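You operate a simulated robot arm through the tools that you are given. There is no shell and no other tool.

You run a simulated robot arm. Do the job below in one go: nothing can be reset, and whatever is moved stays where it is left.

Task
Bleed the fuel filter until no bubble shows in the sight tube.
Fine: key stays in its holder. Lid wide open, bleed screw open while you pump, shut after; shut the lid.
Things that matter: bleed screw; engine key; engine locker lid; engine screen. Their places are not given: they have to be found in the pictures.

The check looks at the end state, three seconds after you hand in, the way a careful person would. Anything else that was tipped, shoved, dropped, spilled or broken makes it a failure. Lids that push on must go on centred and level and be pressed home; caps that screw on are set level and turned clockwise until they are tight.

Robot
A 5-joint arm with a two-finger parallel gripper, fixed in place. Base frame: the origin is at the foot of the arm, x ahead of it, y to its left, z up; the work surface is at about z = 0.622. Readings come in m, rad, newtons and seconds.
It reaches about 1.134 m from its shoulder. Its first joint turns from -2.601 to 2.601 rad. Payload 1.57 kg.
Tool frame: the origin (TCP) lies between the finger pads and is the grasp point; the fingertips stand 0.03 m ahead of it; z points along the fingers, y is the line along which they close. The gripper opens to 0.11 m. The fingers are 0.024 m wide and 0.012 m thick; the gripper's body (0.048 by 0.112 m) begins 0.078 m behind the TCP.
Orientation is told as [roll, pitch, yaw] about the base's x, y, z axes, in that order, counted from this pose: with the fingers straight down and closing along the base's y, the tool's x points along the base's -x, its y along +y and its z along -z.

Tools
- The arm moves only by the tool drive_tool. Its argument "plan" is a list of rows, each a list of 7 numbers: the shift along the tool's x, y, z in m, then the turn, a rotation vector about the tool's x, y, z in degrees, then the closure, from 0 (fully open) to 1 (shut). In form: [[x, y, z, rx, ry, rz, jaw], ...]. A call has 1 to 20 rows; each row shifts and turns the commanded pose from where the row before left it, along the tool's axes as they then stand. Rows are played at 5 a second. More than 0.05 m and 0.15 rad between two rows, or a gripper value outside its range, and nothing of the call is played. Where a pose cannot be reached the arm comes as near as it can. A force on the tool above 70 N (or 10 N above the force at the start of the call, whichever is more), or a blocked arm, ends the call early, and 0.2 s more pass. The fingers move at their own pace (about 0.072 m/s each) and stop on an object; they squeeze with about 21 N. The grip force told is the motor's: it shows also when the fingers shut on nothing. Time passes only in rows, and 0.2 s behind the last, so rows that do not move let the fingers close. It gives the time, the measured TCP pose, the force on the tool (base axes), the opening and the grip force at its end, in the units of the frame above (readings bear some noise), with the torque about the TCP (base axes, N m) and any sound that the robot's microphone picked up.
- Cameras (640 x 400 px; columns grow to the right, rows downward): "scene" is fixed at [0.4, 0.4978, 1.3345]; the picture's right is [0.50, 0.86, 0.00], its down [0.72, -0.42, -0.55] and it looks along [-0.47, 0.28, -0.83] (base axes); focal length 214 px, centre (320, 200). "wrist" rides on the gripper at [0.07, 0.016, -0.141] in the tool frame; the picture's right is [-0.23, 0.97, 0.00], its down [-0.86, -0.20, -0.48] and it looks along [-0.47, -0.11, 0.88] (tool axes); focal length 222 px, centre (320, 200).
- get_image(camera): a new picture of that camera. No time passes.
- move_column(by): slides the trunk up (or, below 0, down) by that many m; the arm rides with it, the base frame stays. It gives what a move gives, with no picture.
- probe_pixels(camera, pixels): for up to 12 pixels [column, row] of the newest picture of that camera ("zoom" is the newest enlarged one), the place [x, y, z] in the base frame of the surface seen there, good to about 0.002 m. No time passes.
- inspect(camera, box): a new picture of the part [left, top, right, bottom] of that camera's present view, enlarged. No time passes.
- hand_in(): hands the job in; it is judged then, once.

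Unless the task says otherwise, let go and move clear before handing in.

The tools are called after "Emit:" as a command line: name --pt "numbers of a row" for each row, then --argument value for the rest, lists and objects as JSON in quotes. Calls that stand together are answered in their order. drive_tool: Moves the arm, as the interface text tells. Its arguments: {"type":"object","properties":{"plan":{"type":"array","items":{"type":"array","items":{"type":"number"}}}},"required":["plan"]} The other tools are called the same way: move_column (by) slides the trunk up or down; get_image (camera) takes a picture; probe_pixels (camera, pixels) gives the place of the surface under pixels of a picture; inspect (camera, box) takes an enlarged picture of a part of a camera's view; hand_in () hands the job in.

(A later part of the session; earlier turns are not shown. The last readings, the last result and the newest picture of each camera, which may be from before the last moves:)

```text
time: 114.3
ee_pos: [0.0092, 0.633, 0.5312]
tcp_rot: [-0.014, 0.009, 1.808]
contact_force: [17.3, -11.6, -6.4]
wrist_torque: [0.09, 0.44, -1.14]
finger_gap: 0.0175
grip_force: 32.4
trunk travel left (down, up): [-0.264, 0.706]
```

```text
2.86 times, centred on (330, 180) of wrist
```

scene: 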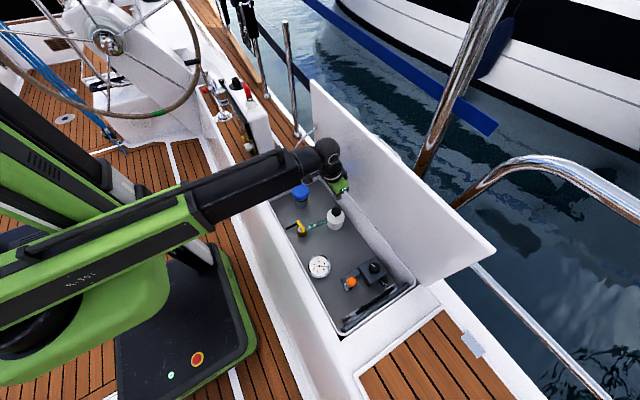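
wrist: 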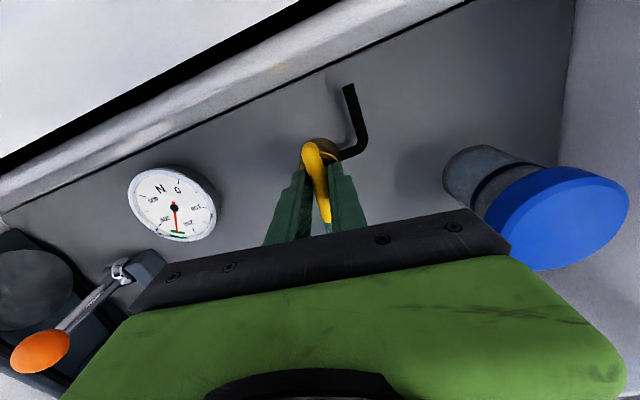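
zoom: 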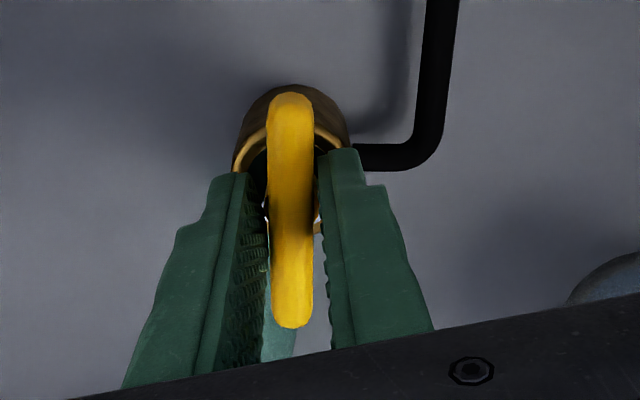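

It tightened at about yaw 98-100° (torque -1.1 N·m). I release and watch where the handle rests.

Emit:
drive_tool --pt "0 0 0 0 0 0 0.5" --pt "0 0 0 0 0 0 0.4" --pt "0 0 0 0 0 0 0.4"

Emit:
get_image --camera "wrist"

Emit:
probe_pixels --camera "wrist" --pixels '[[322, 145], [321, 160], [321, 175], [320, 190], [319, 205], [319, 217]]'

Emit:
drive_tool --pt "0 0 0 0 0 0 0.4" --pt "0 0 0 0 0 0 0.4" --pt "0 0 0 0 0 0 0.4" --pt "0 0 0 0 0 0 0.4" --pt "0 0 0 0 0 0 0.4" --pt "0 0 0 0 0 0 0.4" --pt "0 0 0 0 0 0 0.4" --pt "0 0 0 0 0 0 0.4" --pt "0 0 0 0 0 0 0.4" --pt "0 0 0 0 0 0 0.4" --pt "0 0 0 0 0 0 0.4" --pt "0 0 0 0 0 0 0.4" --pt "0 0 0 0 0 0 0.4" --pt "0 0 0 0 0 0 0.4" --pt "0 0 0 0 0 0 0.4"

Emit:
get_image --camera "wrist"

Emit:
probe_pixels --camera "wrist" --pixels '[[322, 145], [321, 160], [321, 175], [320, 190], [319, 205], [319, 217]]'

Emit:
inspect --camera "wrist" --box '[240, 110, 420, 250]'

```text
time: 115.1
ee_pos: [0.0084, 0.6343, 0.5303]
tcp_rot: [-0.016, 0.007, 1.807]
contact_force: [0.2, -0.5, 0.3]
wrist_torque: [-0.01, -0.01, 0.0]
finger_gap: 0.0659
grip_force: 0.0
trunk travel left (down, up): [-0.264, 0.706]
```

```text
taken
```

wrist: 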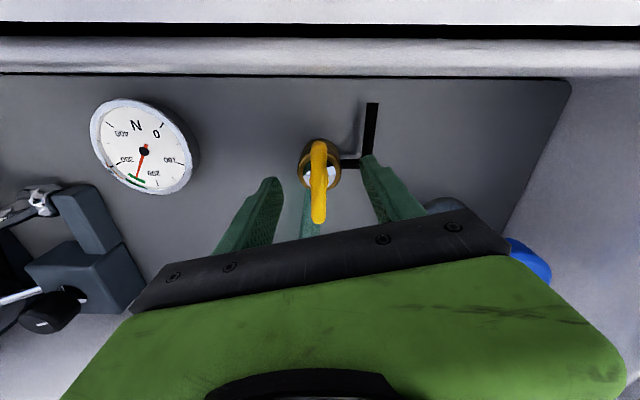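

```text
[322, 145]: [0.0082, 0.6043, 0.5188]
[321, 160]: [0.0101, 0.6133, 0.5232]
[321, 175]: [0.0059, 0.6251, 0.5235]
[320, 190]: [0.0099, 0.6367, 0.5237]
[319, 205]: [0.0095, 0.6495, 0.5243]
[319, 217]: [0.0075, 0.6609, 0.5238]
```

```text
time: 118.3
ee_pos: [0.0093, 0.6346, 0.5305]
tcp_rot: [-0.015, 0.007, 1.808]
contact_force: [-0.2, -0.7, 0.1]
wrist_torque: [-0.01, 0.01, 0.0]
finger_gap: 0.0659
grip_force: 0.0
trunk travel left (down, up): [-0.264, 0.706]
```

```text
taken
```

wrist: 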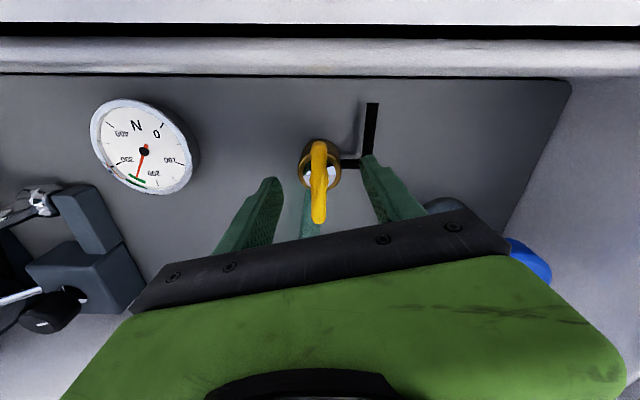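

```text
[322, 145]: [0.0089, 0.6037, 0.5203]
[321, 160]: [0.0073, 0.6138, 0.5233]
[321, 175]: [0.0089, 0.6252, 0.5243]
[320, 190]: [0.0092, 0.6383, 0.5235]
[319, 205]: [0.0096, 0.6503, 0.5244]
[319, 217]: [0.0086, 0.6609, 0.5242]
```

```text
2.86 times, centred on (330, 180) of wrist
```

zoom: 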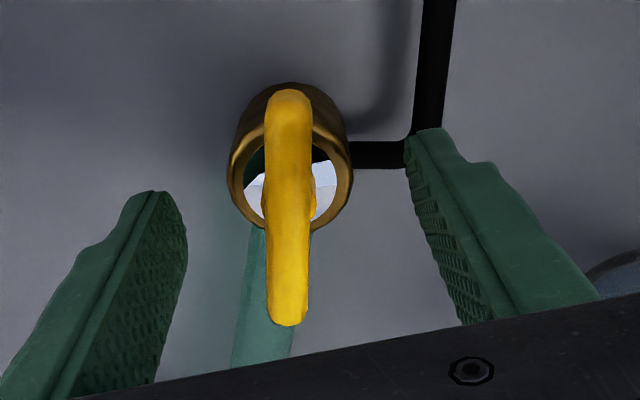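

The handle rests along y as at the start (stop at 0°), i.e. shut, and no bubbles show. Now for the lid: I rise well clear and go above its top edge at x≈-0.05 (away from the handle and tubes) with jaws closing along y.

Emit:
move_column --by 0.52

Emit:
drive_tool --pt "0 0 0 0 0 8.5 0.4" --pt "0 0 0 0 0 8.5 0.4" --pt "0 0 0 0 0 8.5 0.4" --pt "0 0 0 0 0 8.5 0.4" --pt "0 0 0 0 0 8.5 0.4" --pt "0 0 0 0 0 8.5 0.4" --pt "0 0 0 0 0 8.5 0.4" --pt "0 0 0 0 0 8.5 0.4" --pt "0 0 0 0 0 8.5 0.4" --pt "0 0 0 0 0 8.5 0.4" --pt "0 0 0 0 0 8.5 0.4" --pt "0 0 0 0 0 8.5 0.4" --pt "0 0 0 0 0 1.6 0.4"

Emit:
get_image --camera "scene"

Emit:
inspect --camera "scene" --box '[260, 160, 420, 350]'

Emit:
get_image --camera "wrist"

```text
refused: 0.52 is not a number from -0.4 to 0.4
```

```text
time: 121.1
ee_pos: [0.0089, 0.6341, 0.5306]
tcp_rot: [-0.003, -0.017, -0.001]
contact_force: [-1.5, 3.5, -0.8]
wrist_torque: [0.05, 0.05, 0.03]
finger_gap: 0.0686
grip_force: 1.2
trunk travel left (down, up): [-0.264, 0.706]
```

```text
taken
```

scene: 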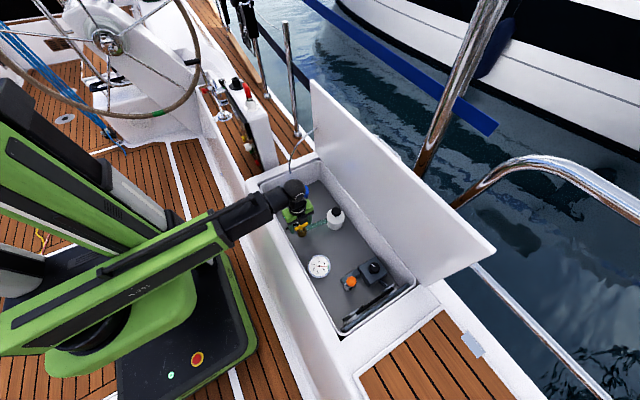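

```text
2.11 times, centred on (340, 255) of scene
```

zoom: 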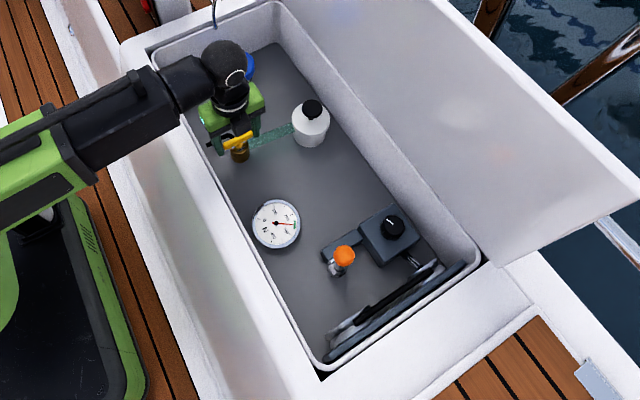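

```text
taken
```

wrist: 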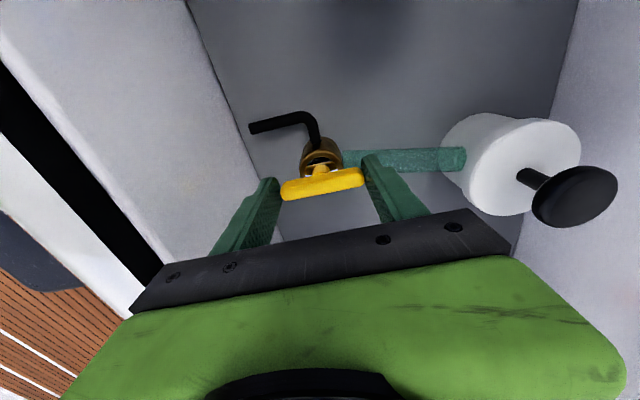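

The trunk move was refused (limit 0.4), so the spin happened around the handle; the handle looks still along y but let me check it. I open the jaws wide first and probe.

Emit:
drive_tool --pt "0 0 0 0 0 0 0.1" --pt "0 0 0 0 0 0 0.1"

Emit:
get_image --camera "wrist"

Emit:
inspect --camera "wrist" --box '[240, 110, 420, 250]'

Emit:
probe_pixels --camera "wrist" --pixels '[[287, 190], [300, 187], [322, 183], [340, 180], [355, 177]]'

```text
time: 121.7
ee_pos: [0.0096, 0.6346, 0.5308]
tcp_rot: [-0.003, -0.015, -0.001]
contact_force: [0.5, -0.4, -0.9]
wrist_torque: [0.01, 0.0, 0.01]
finger_gap: 0.0989
grip_force: 0.1
trunk travel left (down, up): [-0.264, 0.706]
```

```text
taken
```

wrist: 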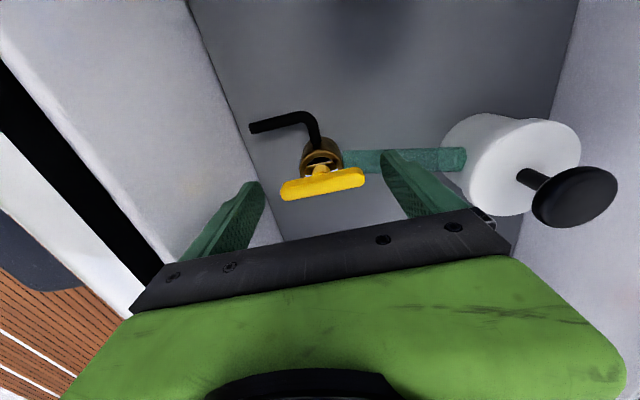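

```text
2.86 times, centred on (330, 180) of wrist
```

zoom: 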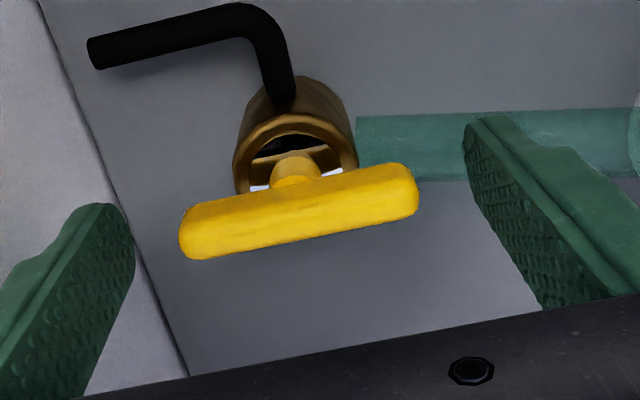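

```text
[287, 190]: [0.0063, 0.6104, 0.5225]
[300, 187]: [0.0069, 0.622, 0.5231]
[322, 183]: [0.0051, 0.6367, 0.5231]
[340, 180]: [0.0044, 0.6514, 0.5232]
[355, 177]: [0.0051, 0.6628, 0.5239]
```

The handle is still along y (within 2°), so it remains shut. Now I rise in two trunk moves.

Emit:
move_column --by 0.4

Emit:
move_column --by 0.12

Emit:
get_image --camera "scene"

Emit:
inspect --camera "scene" --box '[270, 180, 350, 250]'

Emit:
probe_pixels --camera "scene" --pixels '[[318, 95], [315, 84], [330, 100], [350, 125], [400, 170], [440, 210], [470, 240], [490, 250], [460, 260], [430, 275]]'

```text
time: 125.5
ee_pos: [0.01, 0.6343, 0.9308]
tcp_rot: [-0.003, -0.015, -0.001]
contact_force: [-0.6, 0.1, -0.1]
wrist_torque: [0.01, -0.01, 0.0]
finger_gap: 0.0991
grip_force: 0.1
trunk travel left (down, up): [-0.664, 0.306]
```

```text
time: 127.0
ee_pos: [0.0083, 0.6342, 1.0514]
tcp_rot: [-0.003, -0.015, 0.0]
contact_force: [0.1, -0.7, -0.8]
wrist_torque: [-0.04, -0.01, 0.05]
finger_gap: 0.0989
grip_force: 0.0
trunk travel left (down, up): [-0.784, 0.186]
```

```text
taken
```

scene: 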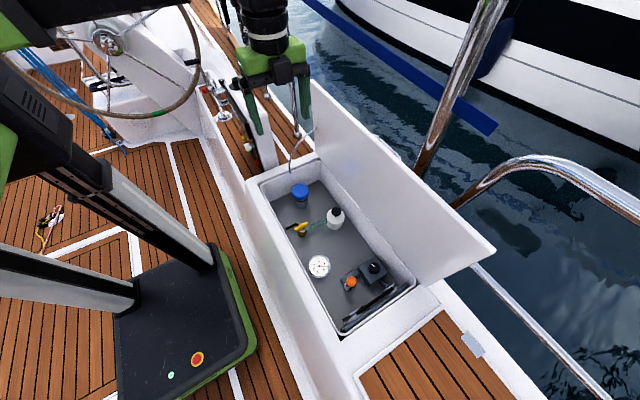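

```text
5.71 times, centred on (310, 215) of scene
```

zoom: 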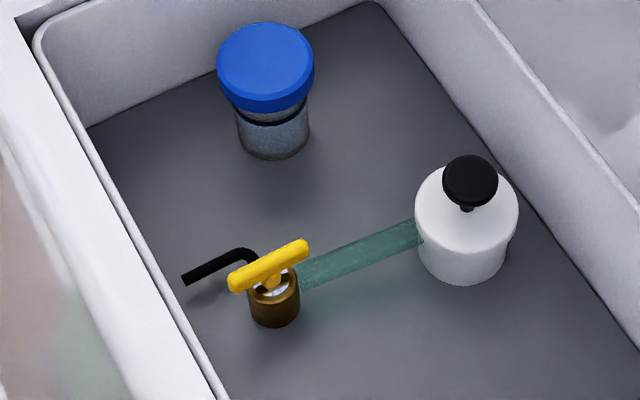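

```text
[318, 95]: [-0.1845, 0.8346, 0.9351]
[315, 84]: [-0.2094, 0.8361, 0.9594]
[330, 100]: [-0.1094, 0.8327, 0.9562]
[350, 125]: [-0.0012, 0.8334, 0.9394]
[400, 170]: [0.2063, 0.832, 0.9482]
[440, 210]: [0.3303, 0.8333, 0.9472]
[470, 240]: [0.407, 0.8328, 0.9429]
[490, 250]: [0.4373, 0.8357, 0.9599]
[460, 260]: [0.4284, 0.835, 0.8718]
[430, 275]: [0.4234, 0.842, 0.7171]
```

Tube clear and handle aligned as at the start. The lid's top edge is at y≈0.834 (inner face), z≈0.96. I move over it at x=-0.05.

Emit:
drive_tool --pt "0.0116 0.0422 0 0 0 0 0.1" --pt "0.0116 0.0422 0 0 0 0 0.1" --pt "0.0116 0.0422 0 0 0 0 0.1" --pt "0.0116 0.0422 0 0 0 0 0.1" --pt "0.0116 0.0422 0 0 0 0 0.1" --pt "0 0 0 0 0 0 0.1"

Emit:
get_image --camera "wrist"

Emit:
inspect --camera "scene" --box '[260, 20, 420, 180]'

```text
time: 128.4
ee_pos: [-0.0499, 0.8452, 1.0506]
tcp_rot: [-0.003, -0.016, 0.001]
contact_force: [-1.0, -0.5, -0.6]
wrist_torque: [-0.01, 0.0, 0.01]
finger_gap: 0.0993
grip_force: 0.1
trunk travel left (down, up): [-0.784, 0.186]
```

```text
taken
```

wrist: 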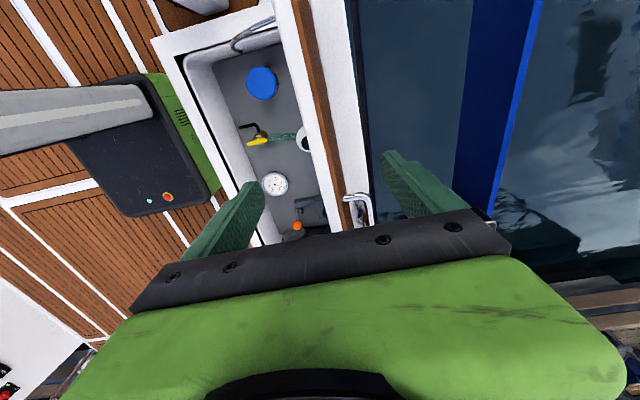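

```text
2.50 times, centred on (340, 100) of scene
```

zoom: 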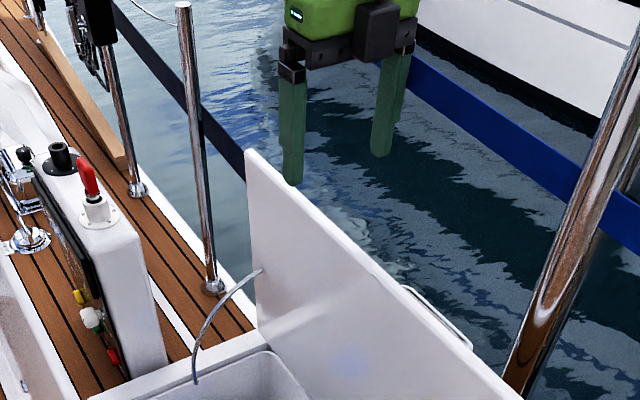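

Fingers are either side of the lid's edge. I check the edge's thickness and then lower.

Emit:
probe_pixels --camera "wrist" --pixels '[[295, 80], [302, 80], [310, 80], [320, 80], [330, 80], [310, 130], [320, 130], [330, 130]]'

Emit:
move_column --by -0.06

Emit:
get_image --camera "wrist"

```text
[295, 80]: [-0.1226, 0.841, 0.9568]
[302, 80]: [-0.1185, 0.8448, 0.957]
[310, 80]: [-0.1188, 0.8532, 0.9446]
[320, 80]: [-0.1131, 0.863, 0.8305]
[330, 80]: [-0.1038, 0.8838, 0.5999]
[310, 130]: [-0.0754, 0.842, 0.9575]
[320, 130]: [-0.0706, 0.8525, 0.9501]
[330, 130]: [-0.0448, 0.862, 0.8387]
```

```text
time: 129.4
ee_pos: [-0.0507, 0.8446, 0.9908]
tcp_rot: [-0.004, -0.016, 0.0]
contact_force: [-0.2, 0.7, 0.5]
wrist_torque: [-0.02, -0.01, -0.02]
finger_gap: 0.099
grip_force: 0.2
trunk travel left (down, up): [-0.724, 0.246]
```

```text
taken
```

wrist: 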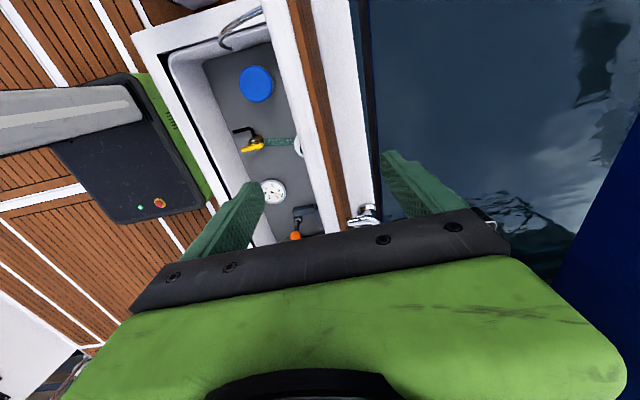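

The edge is 2 cm thick, between y 0.834 and 0.853. I lower until the tips overlap by ~2.5 cm, then close gently on it.

Emit:
move_column --by -0.028

Emit:
drive_tool --pt "0 0 0 0 0 0 0.4" --pt "0 0 0 0 0 0 0.6" --pt "0 0 0 0 0 0 0.7" --pt "0 0 0 0 0 0 0.7"

Emit:
inspect --camera "scene" --box '[260, 20, 420, 180]'

```text
time: 130.1
ee_pos: [-0.0486, 0.8442, 0.9623]
tcp_rot: [-0.004, -0.015, 0.0]
contact_force: [-0.4, -0.8, 0.3]
wrist_torque: [0.0, 0.0, 0.01]
finger_gap: 0.0987
grip_force: 0.2
trunk travel left (down, up): [-0.696, 0.274]
```

```text
time: 131.1
ee_pos: [-0.0501, 0.8449, 0.9651]
tcp_rot: [-0.004, -0.016, 0.0]
contact_force: [0.4, -0.1, -0.4]
wrist_torque: [-0.01, 0.01, -0.01]
finger_gap: 0.0331
grip_force: 0.1
trunk travel left (down, up): [-0.696, 0.274]
```

```text
2.50 times, centred on (340, 100) of scene
```

zoom: 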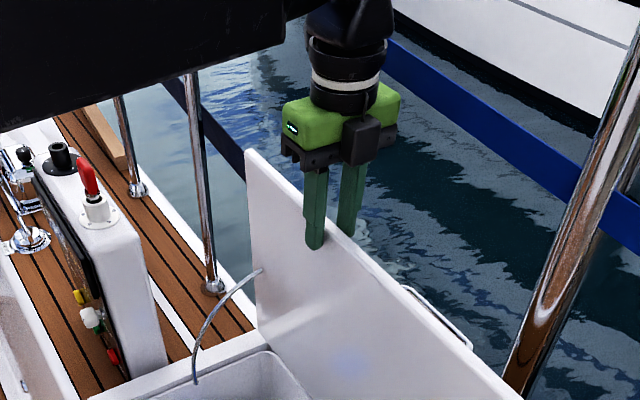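

The fingers straddle the edge with a little play. I pull the lid inboard 5 cm and see how it behaves.

Emit:
drive_tool --pt "0 -0.0125 0 0 0 0 0.7" --pt "0 -0.0125 0 0 0 0 0.7" --pt "0 -0.0125 0 0 0 0 0.7" --pt "0 -0.0125 0 0 0 0 0.7" --pt "0 0 0 0 0 0 0.7"

Emit:
inspect --camera "scene" --box '[260, 20, 420, 180]'

Emit:
get_image --camera "wrist"

```text
time: 132.3
ee_pos: [-0.0504, 0.7935, 0.9631]
tcp_rot: [-0.004, -0.015, 0.0]
contact_force: [-0.3, 0.6, 0.2]
wrist_torque: [-0.01, 0.01, 0.03]
finger_gap: 0.0331
grip_force: 0.0
trunk travel left (down, up): [-0.696, 0.274]
```

```text
2.50 times, centred on (340, 100) of scene
```

zoom: 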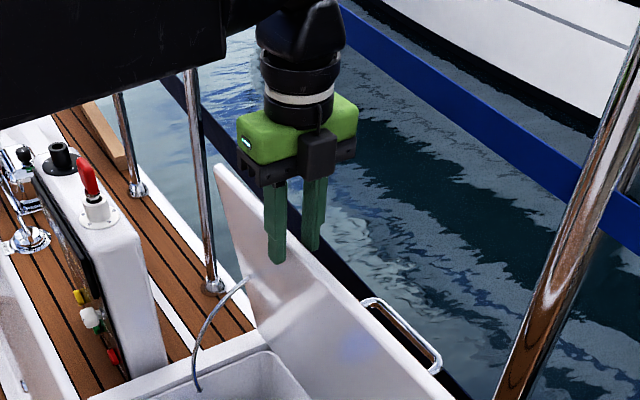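

```text
taken
```

wrist: 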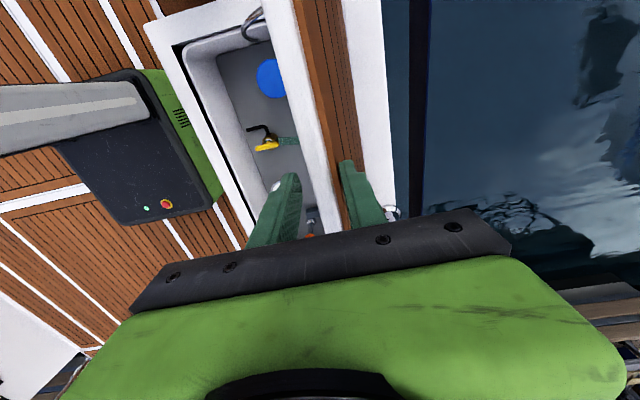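

The force reads zero, so the lid holds itself by friction. I pull a bit further (lowering slightly to keep hold of the edge).

Emit:
move_column --by -0.012

Emit:
drive_tool --pt "0 -0.0125 0 0 0 0 0.65" --pt "0 -0.0125 0 0 0 0 0.65" --pt "0 -0.0125 0 0 0 0 0.65" --pt "0 0 0 0 0 0 0.65" --pt "0 0 0 0 0 0 0.65"

Emit:
inspect --camera "scene" --box '[240, 20, 420, 200]'

Emit:
get_image --camera "wrist"

```text
time: 132.9
ee_pos: [-0.0492, 0.7941, 0.9518]
tcp_rot: [-0.003, -0.016, 0.0]
contact_force: [-0.2, 0.0, 0.8]
wrist_torque: [0.0, 0.01, -0.01]
finger_gap: 0.0331
grip_force: 0.1
trunk travel left (down, up): [-0.684, 0.286]
```

```text
time: 134.1
ee_pos: [-0.0501, 0.7578, 0.9507]
tcp_rot: [-0.002, -0.015, 0.0]
contact_force: [-0.2, 0.9, 0.2]
wrist_torque: [0.0, 0.0, 0.0]
finger_gap: 0.0388
grip_force: 0.2
trunk travel left (down, up): [-0.684, 0.286]
```

```text
2.22 times, centred on (330, 110) of scene
```

zoom: 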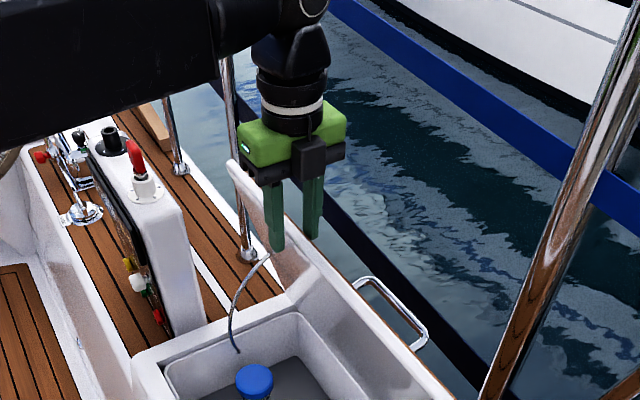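

```text
taken
```

wrist: 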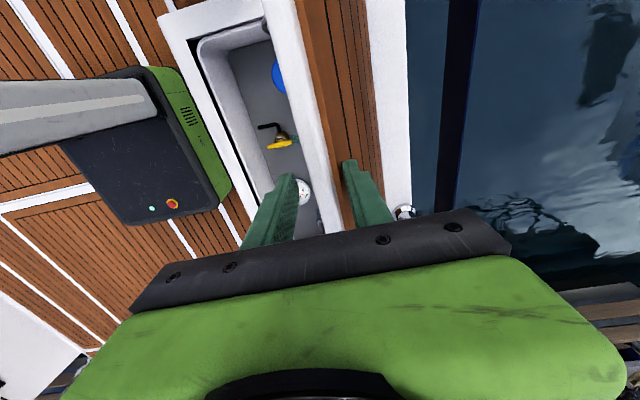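

Zero load again; the lid stays where it is put. I lift off and then go for the bar handle, which is now within easy reach with the tool upright.

Emit:
move_column --by 0.07

Emit:
get_image --camera "wrist"

Emit:
get_image --camera "scene"

Emit:
inspect --camera "scene" --box '[330, 120, 430, 200]'

```text
time: 135.2
ee_pos: [-0.0499, 0.7576, 1.0205]
tcp_rot: [-0.004, -0.016, 0.0]
contact_force: [0.1, 0.3, -0.4]
wrist_torque: [0.03, 0.0, 0.0]
finger_gap: 0.0386
grip_force: 0.1
trunk travel left (down, up): [-0.754, 0.216]
```

```text
taken
```

wrist: 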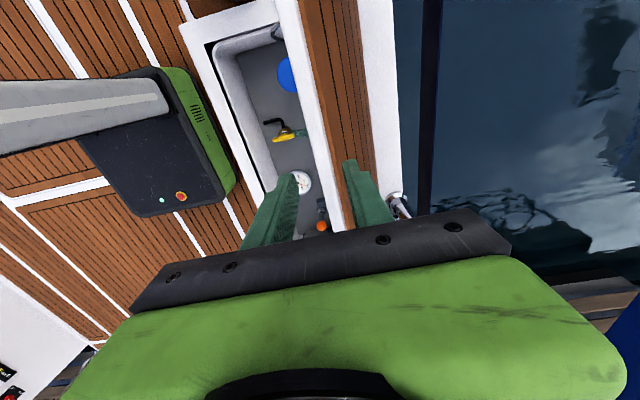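

```text
taken
```

scene: 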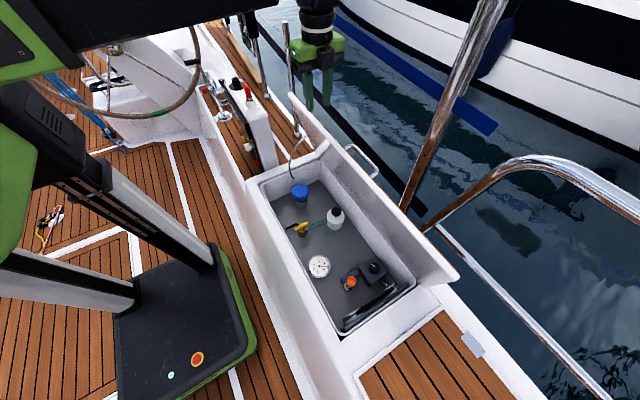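

```text
5.00 times, centred on (380, 160) of scene
```

zoom: 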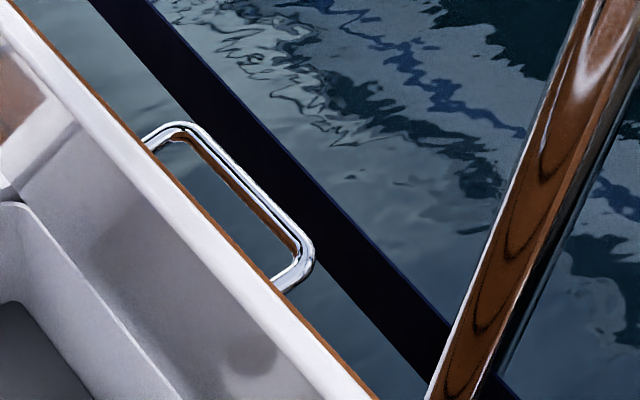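

The lid holds at its angle. I probe the bar and the lid's edge.

Emit:
probe_pixels --camera "zoom" --pixels '[[205, 142], [230, 167], [250, 187], [275, 213], [295, 235], [200, 200], [150, 150]]'

Emit:
probe_pixels --camera "scene" --pixels '[[292, 96], [320, 118], [455, 275], [440, 270], [400, 250]]'

```text
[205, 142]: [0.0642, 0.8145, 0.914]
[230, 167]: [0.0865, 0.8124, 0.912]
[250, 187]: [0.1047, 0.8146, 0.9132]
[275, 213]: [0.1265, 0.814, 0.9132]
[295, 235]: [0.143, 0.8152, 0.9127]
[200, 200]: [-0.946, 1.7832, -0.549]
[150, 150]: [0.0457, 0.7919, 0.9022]
```

```text
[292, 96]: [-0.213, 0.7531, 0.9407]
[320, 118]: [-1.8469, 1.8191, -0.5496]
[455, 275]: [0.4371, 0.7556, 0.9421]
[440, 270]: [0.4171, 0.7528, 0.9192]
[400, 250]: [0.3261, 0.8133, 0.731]
```

The bar axis is about (0.815, 0.909). I go above it at x=0.08 with narrow jaws and lower onto it.

Emit:
drive_tool --pt "-0.0325 0.0151 0 0 0 0 0.75" --pt "-0.0325 0.0151 0 0 0 0 0.75" --pt "-0.0325 0.0151 0 0 0 0 0.75" --pt "-0.0325 0.0151 0 0 0 0 0.75" --pt "0 0 0 0 0 0 0.75"

Emit:
move_column --by -0.06

Emit:
get_image --camera "wrist"

Emit:
inspect --camera "wrist" --box '[220, 80, 420, 240]'

Emit:
probe_pixels --camera "wrist" --pixels '[[305, 150], [312, 160], [318, 175], [323, 190]]'

```text
time: 136.4
ee_pos: [0.0812, 0.8168, 1.0195]
tcp_rot: [-0.003, -0.016, 0.0]
contact_force: [0.0, 0.3, -0.3]
wrist_torque: [0.01, -0.01, 0.01]
finger_gap: 0.0274
grip_force: 0.1
trunk travel left (down, up): [-0.754, 0.216]
```

```text
time: 137.4
ee_pos: [0.0788, 0.818, 0.9616]
tcp_rot: [-0.004, -0.015, -0.001]
contact_force: [-0.2, -0.3, 0.3]
wrist_torque: [0.01, -0.02, 0.02]
finger_gap: 0.0272
grip_force: 0.1
trunk travel left (down, up): [-0.694, 0.276]
```

```text
taken
```

wrist: 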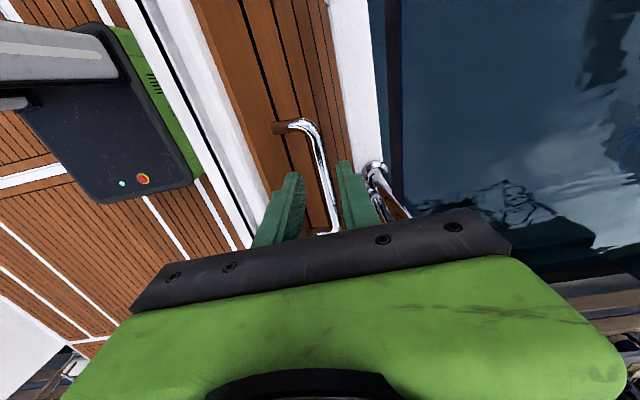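

```text
2.50 times, centred on (320, 160) of wrist
```

zoom: 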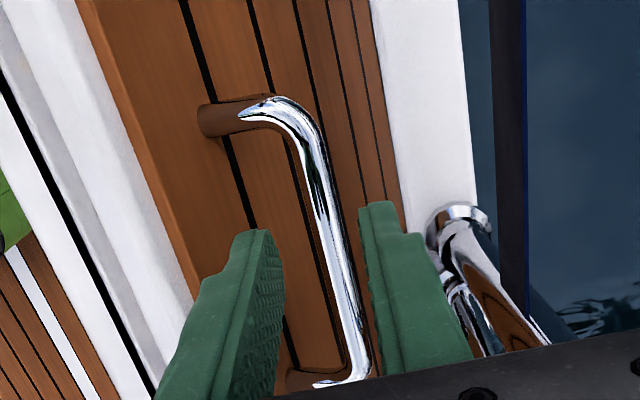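

```text
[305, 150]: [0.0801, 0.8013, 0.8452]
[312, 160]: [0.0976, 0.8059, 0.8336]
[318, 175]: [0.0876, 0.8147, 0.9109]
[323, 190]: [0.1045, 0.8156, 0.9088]
```

The bar lies between the fingers. I lower 4.2 cm and close on it.

Emit:
move_column --by -0.042

Emit:
drive_tool --pt "0 -0.002 0 0 0 0 0.9" --pt "0 0 0 0 0 0 1" --pt "0 0 0 0 0 0 1" --pt "0 0 0 0 0 0 1"

Emit:
inspect --camera "wrist" --box '[220, 80, 420, 240]'

```text
time: 138.3
ee_pos: [0.0787, 0.8173, 0.9189]
tcp_rot: [-0.004, -0.015, -0.001]
contact_force: [0.8, -0.2, 0.7]
wrist_torque: [0.02, 0.03, 0.0]
finger_gap: 0.0275
grip_force: 0.0
trunk travel left (down, up): [-0.652, 0.318]
```

```text
time: 139.3
ee_pos: [0.0795, 0.815, 0.9189]
tcp_rot: [-0.003, -0.017, 0.0]
contact_force: [-0.8, 1.3, -3.0]
wrist_torque: [0.05, 0.07, 0.04]
finger_gap: 0.0118
grip_force: 28.5
trunk travel left (down, up): [-0.652, 0.318]
```

```text
2.50 times, centred on (320, 160) of wrist
```

zoom: 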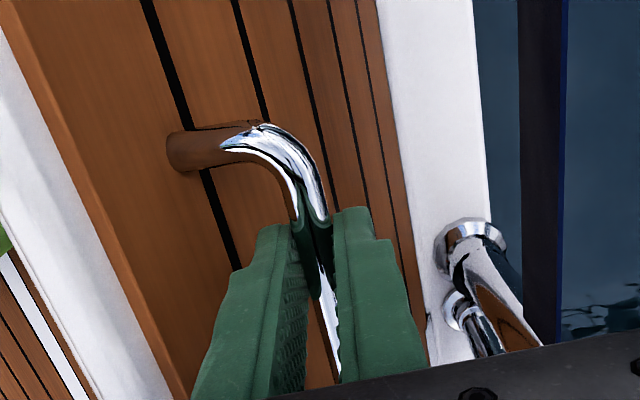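

Bar gripped at (0.815, 0.919). I now retrace the opening arc in reverse, alternating inboard moves and trunk lowering.

Emit:
drive_tool --pt "0 -0.017 0 0 0 0 1"

Emit:
move_column --by -0.004

Emit:
drive_tool --pt "0 -0.017 0 0 0 0 1"

Emit:
move_column --by -0.005

Emit:
drive_tool --pt "0 -0.017 0 0 0 0 1"

Emit:
move_column --by -0.0055

Emit:
get_image --camera "scene"

```text
time: 139.7
ee_pos: [0.08, 0.7999, 0.916]
tcp_rot: [-0.006, -0.015, 0.0]
contact_force: [-2.5, 9.0, -28.0]
wrist_torque: [0.16, 0.03, 0.01]
finger_gap: 0.0118
grip_force: 28.9
trunk travel left (down, up): [-0.652, 0.318]
```

```text
time: 140.2
ee_pos: [0.0803, 0.7968, 0.9164]
tcp_rot: [-0.004, -0.016, 0.0]
contact_force: [-2.0, -2.6, 4.1]
wrist_torque: [-0.13, 0.44, 0.02]
finger_gap: 0.0117
grip_force: 29.4
trunk travel left (down, up): [-0.648, 0.322]
```

```text
time: 140.6
ee_pos: [0.0789, 0.7833, 0.913]
tcp_rot: [-0.003, -0.014, 0.0]
contact_force: [-5.5, 10.0, -28.2]
wrist_torque: [0.13, -0.03, -0.02]
finger_gap: 0.0124
grip_force: 29.1
trunk travel left (down, up): [-0.648, 0.322]
```

```text
time: 141.1
ee_pos: [0.0802, 0.7799, 0.9117]
tcp_rot: [-0.005, -0.015, 0.0]
contact_force: [-4.8, -4.6, 5.0]
wrist_torque: [-0.22, 0.42, 0.0]
finger_gap: 0.0117
grip_force: 29.6
trunk travel left (down, up): [-0.643, 0.327]
```

```text
time: 141.5
ee_pos: [0.0795, 0.7684, 0.9073]
tcp_rot: [-0.004, -0.016, -0.001]
contact_force: [-4.3, 11.7, -27.4]
wrist_torque: [0.16, 0.06, -0.01]
finger_gap: 0.0119
grip_force: 28.9
trunk travel left (down, up): [-0.643, 0.327]
```

```text
time: 142.1
ee_pos: [0.0795, 0.7634, 0.9037]
tcp_rot: [-0.005, -0.017, 0.0]
contact_force: [-3.4, -5.5, 4.4]
wrist_torque: [-0.27, 0.03, -0.02]
finger_gap: 0.0117
grip_force: 29.2
trunk travel left (down, up): [-0.638, 0.332]
```

```text
taken
```

scene: 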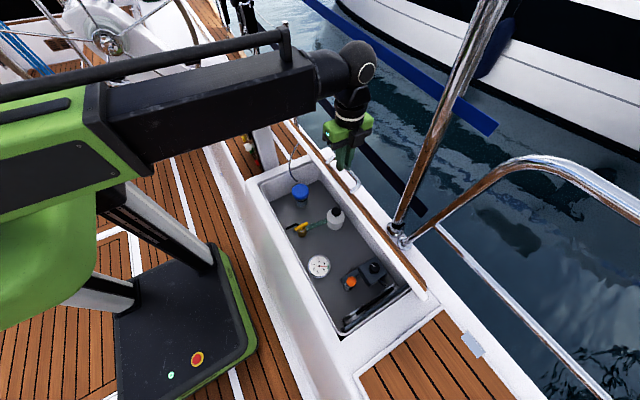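

It follows well with modest forces. Continuing down the arc.

Emit:
drive_tool --pt "0 -0.017 0 0 0 0 1"

Emit:
move_column --by -0.0085

Emit:
drive_tool --pt "0 -0.017 0 0 0 0 1"

Emit:
move_column --by -0.009

Emit:
drive_tool --pt "0 -0.017 0 0 0 0 1"

Emit:
move_column --by -0.0105

Emit:
drive_tool --pt "0 -0.0155 0 0 0 0 1"

Emit:
move_column --by -0.0125

Emit:
get_image --camera "scene"

```text
time: 142.5
ee_pos: [0.079, 0.7507, 0.9012]
tcp_rot: [-0.003, -0.019, 0.001]
contact_force: [-0.2, 12.2, -28.5]
wrist_torque: [0.28, 0.04, 0.03]
finger_gap: 0.0114
grip_force: 29.4
trunk travel left (down, up): [-0.638, 0.332]
```

```text
time: 143.1
ee_pos: [0.0797, 0.7434, 0.8991]
tcp_rot: [-0.004, -0.017, 0.001]
contact_force: [3.0, -16.2, 23.3]
wrist_torque: [-0.38, 0.03, 0.02]
finger_gap: 0.0119
grip_force: 29.4
trunk travel left (down, up): [-0.629, 0.341]
```

```text
time: 143.4
ee_pos: [0.0791, 0.7334, 0.8929]
tcp_rot: [0.002, -0.017, 0.001]
contact_force: [2.1, 12.1, -19.5]
wrist_torque: [0.25, -0.56, 0.0]
finger_gap: 0.0119
grip_force: 29.2
trunk travel left (down, up): [-0.629, 0.341]
```

```text
time: 144.0
ee_pos: [0.0802, 0.7257, 0.8899]
tcp_rot: [-0.005, -0.015, -0.001]
contact_force: [1.8, -17.9, 23.0]
wrist_torque: [-0.41, 0.07, 0.06]
finger_gap: 0.0117
grip_force: 29.5
trunk travel left (down, up): [-0.62, 0.35]
```

```text
time: 144.4
ee_pos: [0.0796, 0.7182, 0.8831]
tcp_rot: [0.0, -0.016, 0.001]
contact_force: [0.5, 16.8, -24.6]
wrist_torque: [0.25, -0.41, -0.03]
finger_gap: 0.0118
grip_force: 29.6
trunk travel left (down, up): [-0.62, 0.35]
```

```text
time: 145.0
ee_pos: [0.0798, 0.709, 0.8786]
tcp_rot: [-0.005, -0.015, 0.0]
contact_force: [0.7, -19.1, 21.7]
wrist_torque: [-0.46, 0.31, 0.03]
finger_gap: 0.0117
grip_force: 28.6
trunk travel left (down, up): [-0.61, 0.36]
```

```text
time: 145.4
ee_pos: [0.0792, 0.7023, 0.8744]
tcp_rot: [0.0, -0.016, 0.001]
contact_force: [-3.7, 17.1, -22.0]
wrist_torque: [0.29, -0.36, -0.07]
finger_gap: 0.0116
grip_force: 29.1
trunk travel left (down, up): [-0.61, 0.36]
```

```text
time: 146.0
ee_pos: [0.08, 0.692, 0.8669]
tcp_rot: [-0.006, -0.015, 0.001]
contact_force: [-4.8, -25.8, 27.4]
wrist_torque: [-0.53, 0.3, -0.03]
finger_gap: 0.0117
grip_force: 29.4
trunk travel left (down, up): [-0.597, 0.373]
```

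```text
taken
```

scene: 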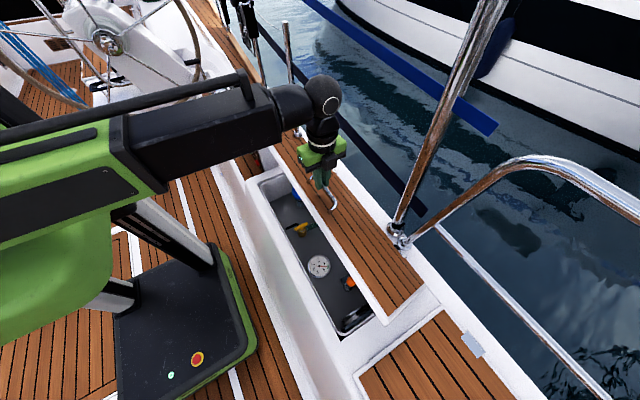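

Continuing.

Emit:
drive_tool --pt "0 -0.0165 0 0 0 0 1"

Emit:
move_column --by -0.0125

Emit:
drive_tool --pt "0 -0.0165 0 0 0 0 1"

Emit:
move_column --by -0.015

Emit:
drive_tool --pt "0 -0.014 0 0 0 0 1"

Emit:
move_column --by -0.0155

Emit:
drive_tool --pt "0 -0.013 0 0 0 0 1"

Emit:
move_column --by -0.0185

Emit:
get_image --camera "scene"

```text
time: 146.4
ee_pos: [0.0803, 0.6848, 0.8618]
tcp_rot: [0.004, -0.016, 0.0]
contact_force: [-5.4, 19.2, -21.2]
wrist_torque: [0.31, -0.25, -0.02]
finger_gap: 0.0117
grip_force: 29.0
trunk travel left (down, up): [-0.597, 0.373]
```

```text
time: 147.0
ee_pos: [0.0807, 0.6768, 0.8536]
tcp_rot: [-0.006, -0.017, 0.001]
contact_force: [-4.7, -22.7, 18.4]
wrist_torque: [-0.51, 0.3, 0.05]
finger_gap: 0.0119
grip_force: 29.5
trunk travel left (down, up): [-0.585, 0.385]
```

```text
time: 147.4
ee_pos: [0.0797, 0.6711, 0.8486]
tcp_rot: [0.005, -0.016, 0.0]
contact_force: [-5.9, 28.2, -28.2]
wrist_torque: [0.41, 0.08, -0.01]
finger_gap: 0.0115
grip_force: 29.1
trunk travel left (down, up): [-0.585, 0.385]
```

```text
time: 148.1
ee_pos: [0.0797, 0.6609, 0.8389]
tcp_rot: [-0.007, -0.017, -0.001]
contact_force: [-5.0, -19.7, 12.9]
wrist_torque: [-0.53, 0.28, -0.02]
finger_gap: 0.0117
grip_force: 29.1
trunk travel left (down, up): [-0.57, 0.4]
```

```text
time: 148.4
ee_pos: [0.0806, 0.656, 0.834]
tcp_rot: [0.003, -0.016, 0.0]
contact_force: [-6.1, 26.5, -23.3]
wrist_torque: [0.45, -0.26, 0.01]
finger_gap: 0.0116
grip_force: 29.4
trunk travel left (down, up): [-0.57, 0.4]
```

```text
time: 149.1
ee_pos: [0.0797, 0.6473, 0.8215]
tcp_rot: [-0.008, -0.017, 0.0]
contact_force: [-6.6, -22.4, 12.8]
wrist_torque: [-0.61, 0.19, 0.05]
finger_gap: 0.0115
grip_force: 29.2
trunk travel left (down, up): [-0.554, 0.416]
```

```text
time: 149.5
ee_pos: [0.0797, 0.6431, 0.8181]
tcp_rot: [0.003, -0.014, 0.0]
contact_force: [-9.1, 27.0, -20.3]
wrist_torque: [0.49, -0.28, 0.01]
finger_gap: 0.0118
grip_force: 29.0
trunk travel left (down, up): [-0.554, 0.416]
```

```text
time: 150.1
ee_pos: [0.0796, 0.6329, 0.8053]
tcp_rot: [-0.006, -0.015, 0.0]
contact_force: [-10.0, -30.6, 15.7]
wrist_torque: [-0.73, 0.32, -0.04]
finger_gap: 0.0118
grip_force: 29.0
trunk travel left (down, up): [-0.536, 0.434]
```

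```text
taken
```

scene: 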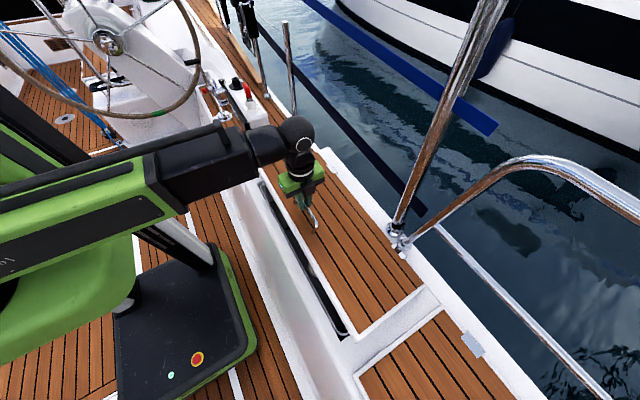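

Nearly down; continuing with steps 12-15.

Emit:
drive_tool --pt "0 -0.0115 0 0 0 0 1"

Emit:
move_column --by -0.02

Emit:
drive_tool --pt "0 -0.0105 0 0 0 0 1"

Emit:
move_column --by -0.02

Emit:
drive_tool --pt "0 -0.0095 0 0 0 0 1"

Emit:
move_column --by -0.022

Emit:
drive_tool --pt "0 -0.009 0 0 0 0 1"

Emit:
move_column --by -0.023

Emit:
get_image --camera "scene"

```text
time: 150.5
ee_pos: [0.08, 0.6313, 0.8012]
tcp_rot: [0.004, -0.018, 0.001]
contact_force: [-11.8, 16.7, -9.8]
wrist_torque: [0.34, 0.0, 0.01]
finger_gap: 0.0114
grip_force: 29.1
trunk travel left (down, up): [-0.536, 0.434]
```

```text
time: 151.2
ee_pos: [0.0801, 0.6208, 0.7844]
tcp_rot: [-0.01, -0.017, 0.0]
contact_force: [-10.6, -39.3, 18.1]
wrist_torque: [-0.87, 0.32, -0.05]
finger_gap: 0.0119
grip_force: 28.8
trunk travel left (down, up): [-0.516, 0.454]
```

```text
time: 151.6
ee_pos: [0.0805, 0.6195, 0.7812]
tcp_rot: [0.0, -0.017, 0.0]
contact_force: [-10.3, 6.6, -2.2]
wrist_torque: [0.28, 0.08, -0.05]
finger_gap: 0.0118
grip_force: 28.6
trunk travel left (down, up): [-0.516, 0.454]
```

```text
time: 152.3
ee_pos: [0.0801, 0.6099, 0.765]
tcp_rot: [-0.011, -0.019, 0.0]
contact_force: [-11.0, -44.0, 16.3]
wrist_torque: [-0.92, 0.11, -0.01]
finger_gap: 0.0119
grip_force: 29.4
trunk travel left (down, up): [-0.496, 0.474]
```

```text
time: 152.7
ee_pos: [0.081, 0.6085, 0.7619]
tcp_rot: [0.001, -0.017, 0.001]
contact_force: [-7.9, 3.1, -1.1]
wrist_torque: [0.16, 0.05, -0.03]
finger_gap: 0.0119
grip_force: 29.3
trunk travel left (down, up): [-0.496, 0.474]
```

```text
time: 153.3
ee_pos: [0.0793, 0.6001, 0.7422]
tcp_rot: [-0.01, -0.018, 0.001]
contact_force: [-8.1, -44.4, 12.7]
wrist_torque: [-0.91, -0.04, 0.02]
finger_gap: 0.012
grip_force: 29.3
trunk travel left (down, up): [-0.474, 0.496]
```

```text
time: 153.8
ee_pos: [0.0794, 0.6002, 0.7393]
tcp_rot: [0.001, -0.018, 0.0]
contact_force: [-6.9, 4.6, -0.1]
wrist_torque: [0.21, -0.22, -0.06]
finger_gap: 0.0117
grip_force: 29.0
trunk travel left (down, up): [-0.474, 0.496]
```

```text
time: 154.4
ee_pos: [0.0791, 0.5936, 0.7189]
tcp_rot: [-0.009, -0.016, -0.001]
contact_force: [-7.3, -36.4, 5.9]
wrist_torque: [-0.73, 0.17, -0.04]
finger_gap: 0.012
grip_force: 28.9
trunk travel left (down, up): [-0.451, 0.519]
```

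```text
taken
```

scene: 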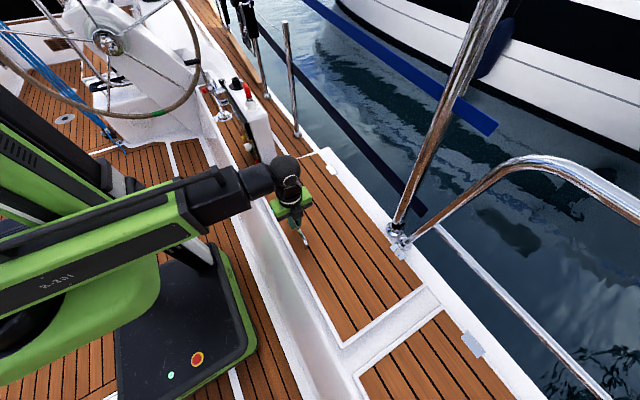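

About 5 cm remain. Last steps down.

Emit:
drive_tool --pt "0 -0.008 0 0 0 0 1"

Emit:
move_column --by -0.022

Emit:
drive_tool --pt "0 -0.006 0 0 0 0 1"

Emit:
move_column --by -0.02

Emit:
drive_tool --pt "0 -0.002 0 0 0 0 1"

Emit:
get_image --camera "scene"

Emit:
inspect --camera "scene" --box '[230, 140, 450, 360]'

```text
time: 154.8
ee_pos: [0.0798, 0.5925, 0.7163]
tcp_rot: [0.004, -0.015, -0.001]
contact_force: [-6.4, 12.3, -3.2]
wrist_torque: [0.35, 0.18, -0.03]
finger_gap: 0.012
grip_force: 28.7
trunk travel left (down, up): [-0.451, 0.519]
```

```text
time: 155.5
ee_pos: [0.08, 0.5868, 0.6948]
tcp_rot: [-0.007, -0.016, 0.001]
contact_force: [-7.2, -12.2, -1.2]
wrist_torque: [-0.34, 0.08, -0.03]
finger_gap: 0.0119
grip_force: 28.9
trunk travel left (down, up): [-0.429, 0.541]
```

```text
time: 155.9
ee_pos: [0.0803, 0.5869, 0.6947]
tcp_rot: [0.001, -0.016, 0.0]
contact_force: [-6.3, 25.8, -4.0]
wrist_torque: [0.54, 0.07, 0.01]
finger_gap: 0.0117
grip_force: 28.9
trunk travel left (down, up): [-0.429, 0.541]
```

```text
time: 156.6
ee_pos: [0.08, 0.5833, 0.6761]
tcp_rot: [-0.004, -0.017, 0.0]
contact_force: [-6.5, 19.8, 3.3]
wrist_torque: [0.26, -0.23, -0.02]
finger_gap: 0.0119
grip_force: 29.1
trunk travel left (down, up): [-0.409, 0.561]
```

```text
time: 157.0
ee_pos: [0.0806, 0.5844, 0.6747]
tcp_rot: [0.001, -0.018, 0.0]
contact_force: [-3.7, 31.9, 9.4]
wrist_torque: [0.51, 0.02, 0.03]
finger_gap: 0.0117
grip_force: 28.7
trunk travel left (down, up): [-0.409, 0.561]
```

```text
taken
```

scene: 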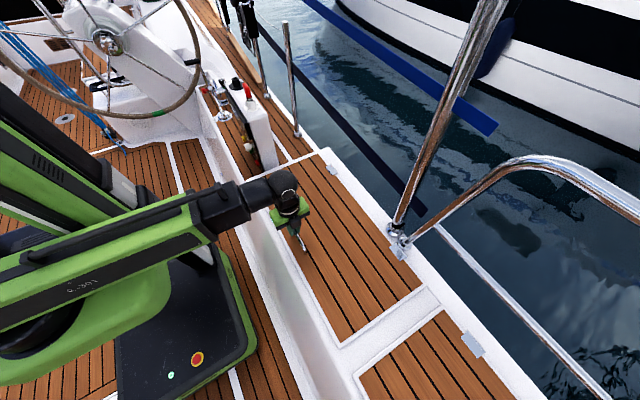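

```text
1.82 times, centred on (340, 250) of scene
```

zoom: 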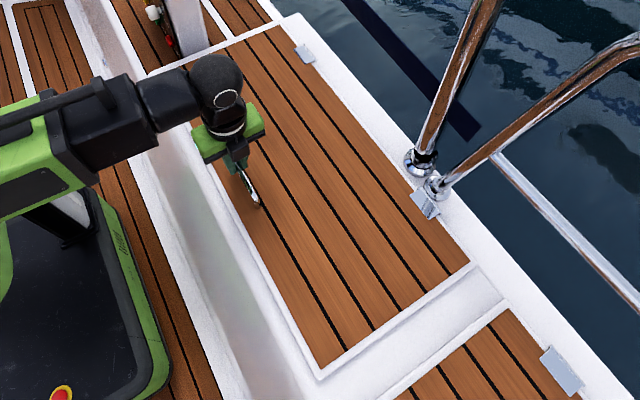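

Nearly home (upward force growing). I relieve the sideways load and press down a few more millimetres.

Emit:
drive_tool --pt "0 0.003 0 0 0 0 1"

Emit:
move_column --by -0.008

Emit:
probe_pixels --camera "scene" --pixels '[[340, 342], [330, 240], [340, 300], [380, 270], [310, 260], [330, 320]]'

```text
time: 157.4
ee_pos: [0.0804, 0.584, 0.6751]
tcp_rot: [-0.006, -0.018, 0.001]
contact_force: [-5.7, 10.8, -0.5]
wrist_torque: [0.21, -0.29, 0.02]
finger_gap: 0.0117
grip_force: 29.4
trunk travel left (down, up): [-0.409, 0.561]
```

```text
time: 158.0
ee_pos: [0.0805, 0.5843, 0.6675]
tcp_rot: [-0.003, -0.017, 0.001]
contact_force: [1.0, 13.6, 25.8]
wrist_torque: [0.19, -0.09, 0.05]
finger_gap: 0.0121
grip_force: 29.2
trunk travel left (down, up): [-0.401, 0.569]
```

```text
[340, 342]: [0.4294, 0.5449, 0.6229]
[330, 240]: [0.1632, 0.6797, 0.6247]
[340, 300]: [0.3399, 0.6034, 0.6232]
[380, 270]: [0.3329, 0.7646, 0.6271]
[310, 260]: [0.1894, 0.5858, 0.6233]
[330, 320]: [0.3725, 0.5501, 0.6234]
```

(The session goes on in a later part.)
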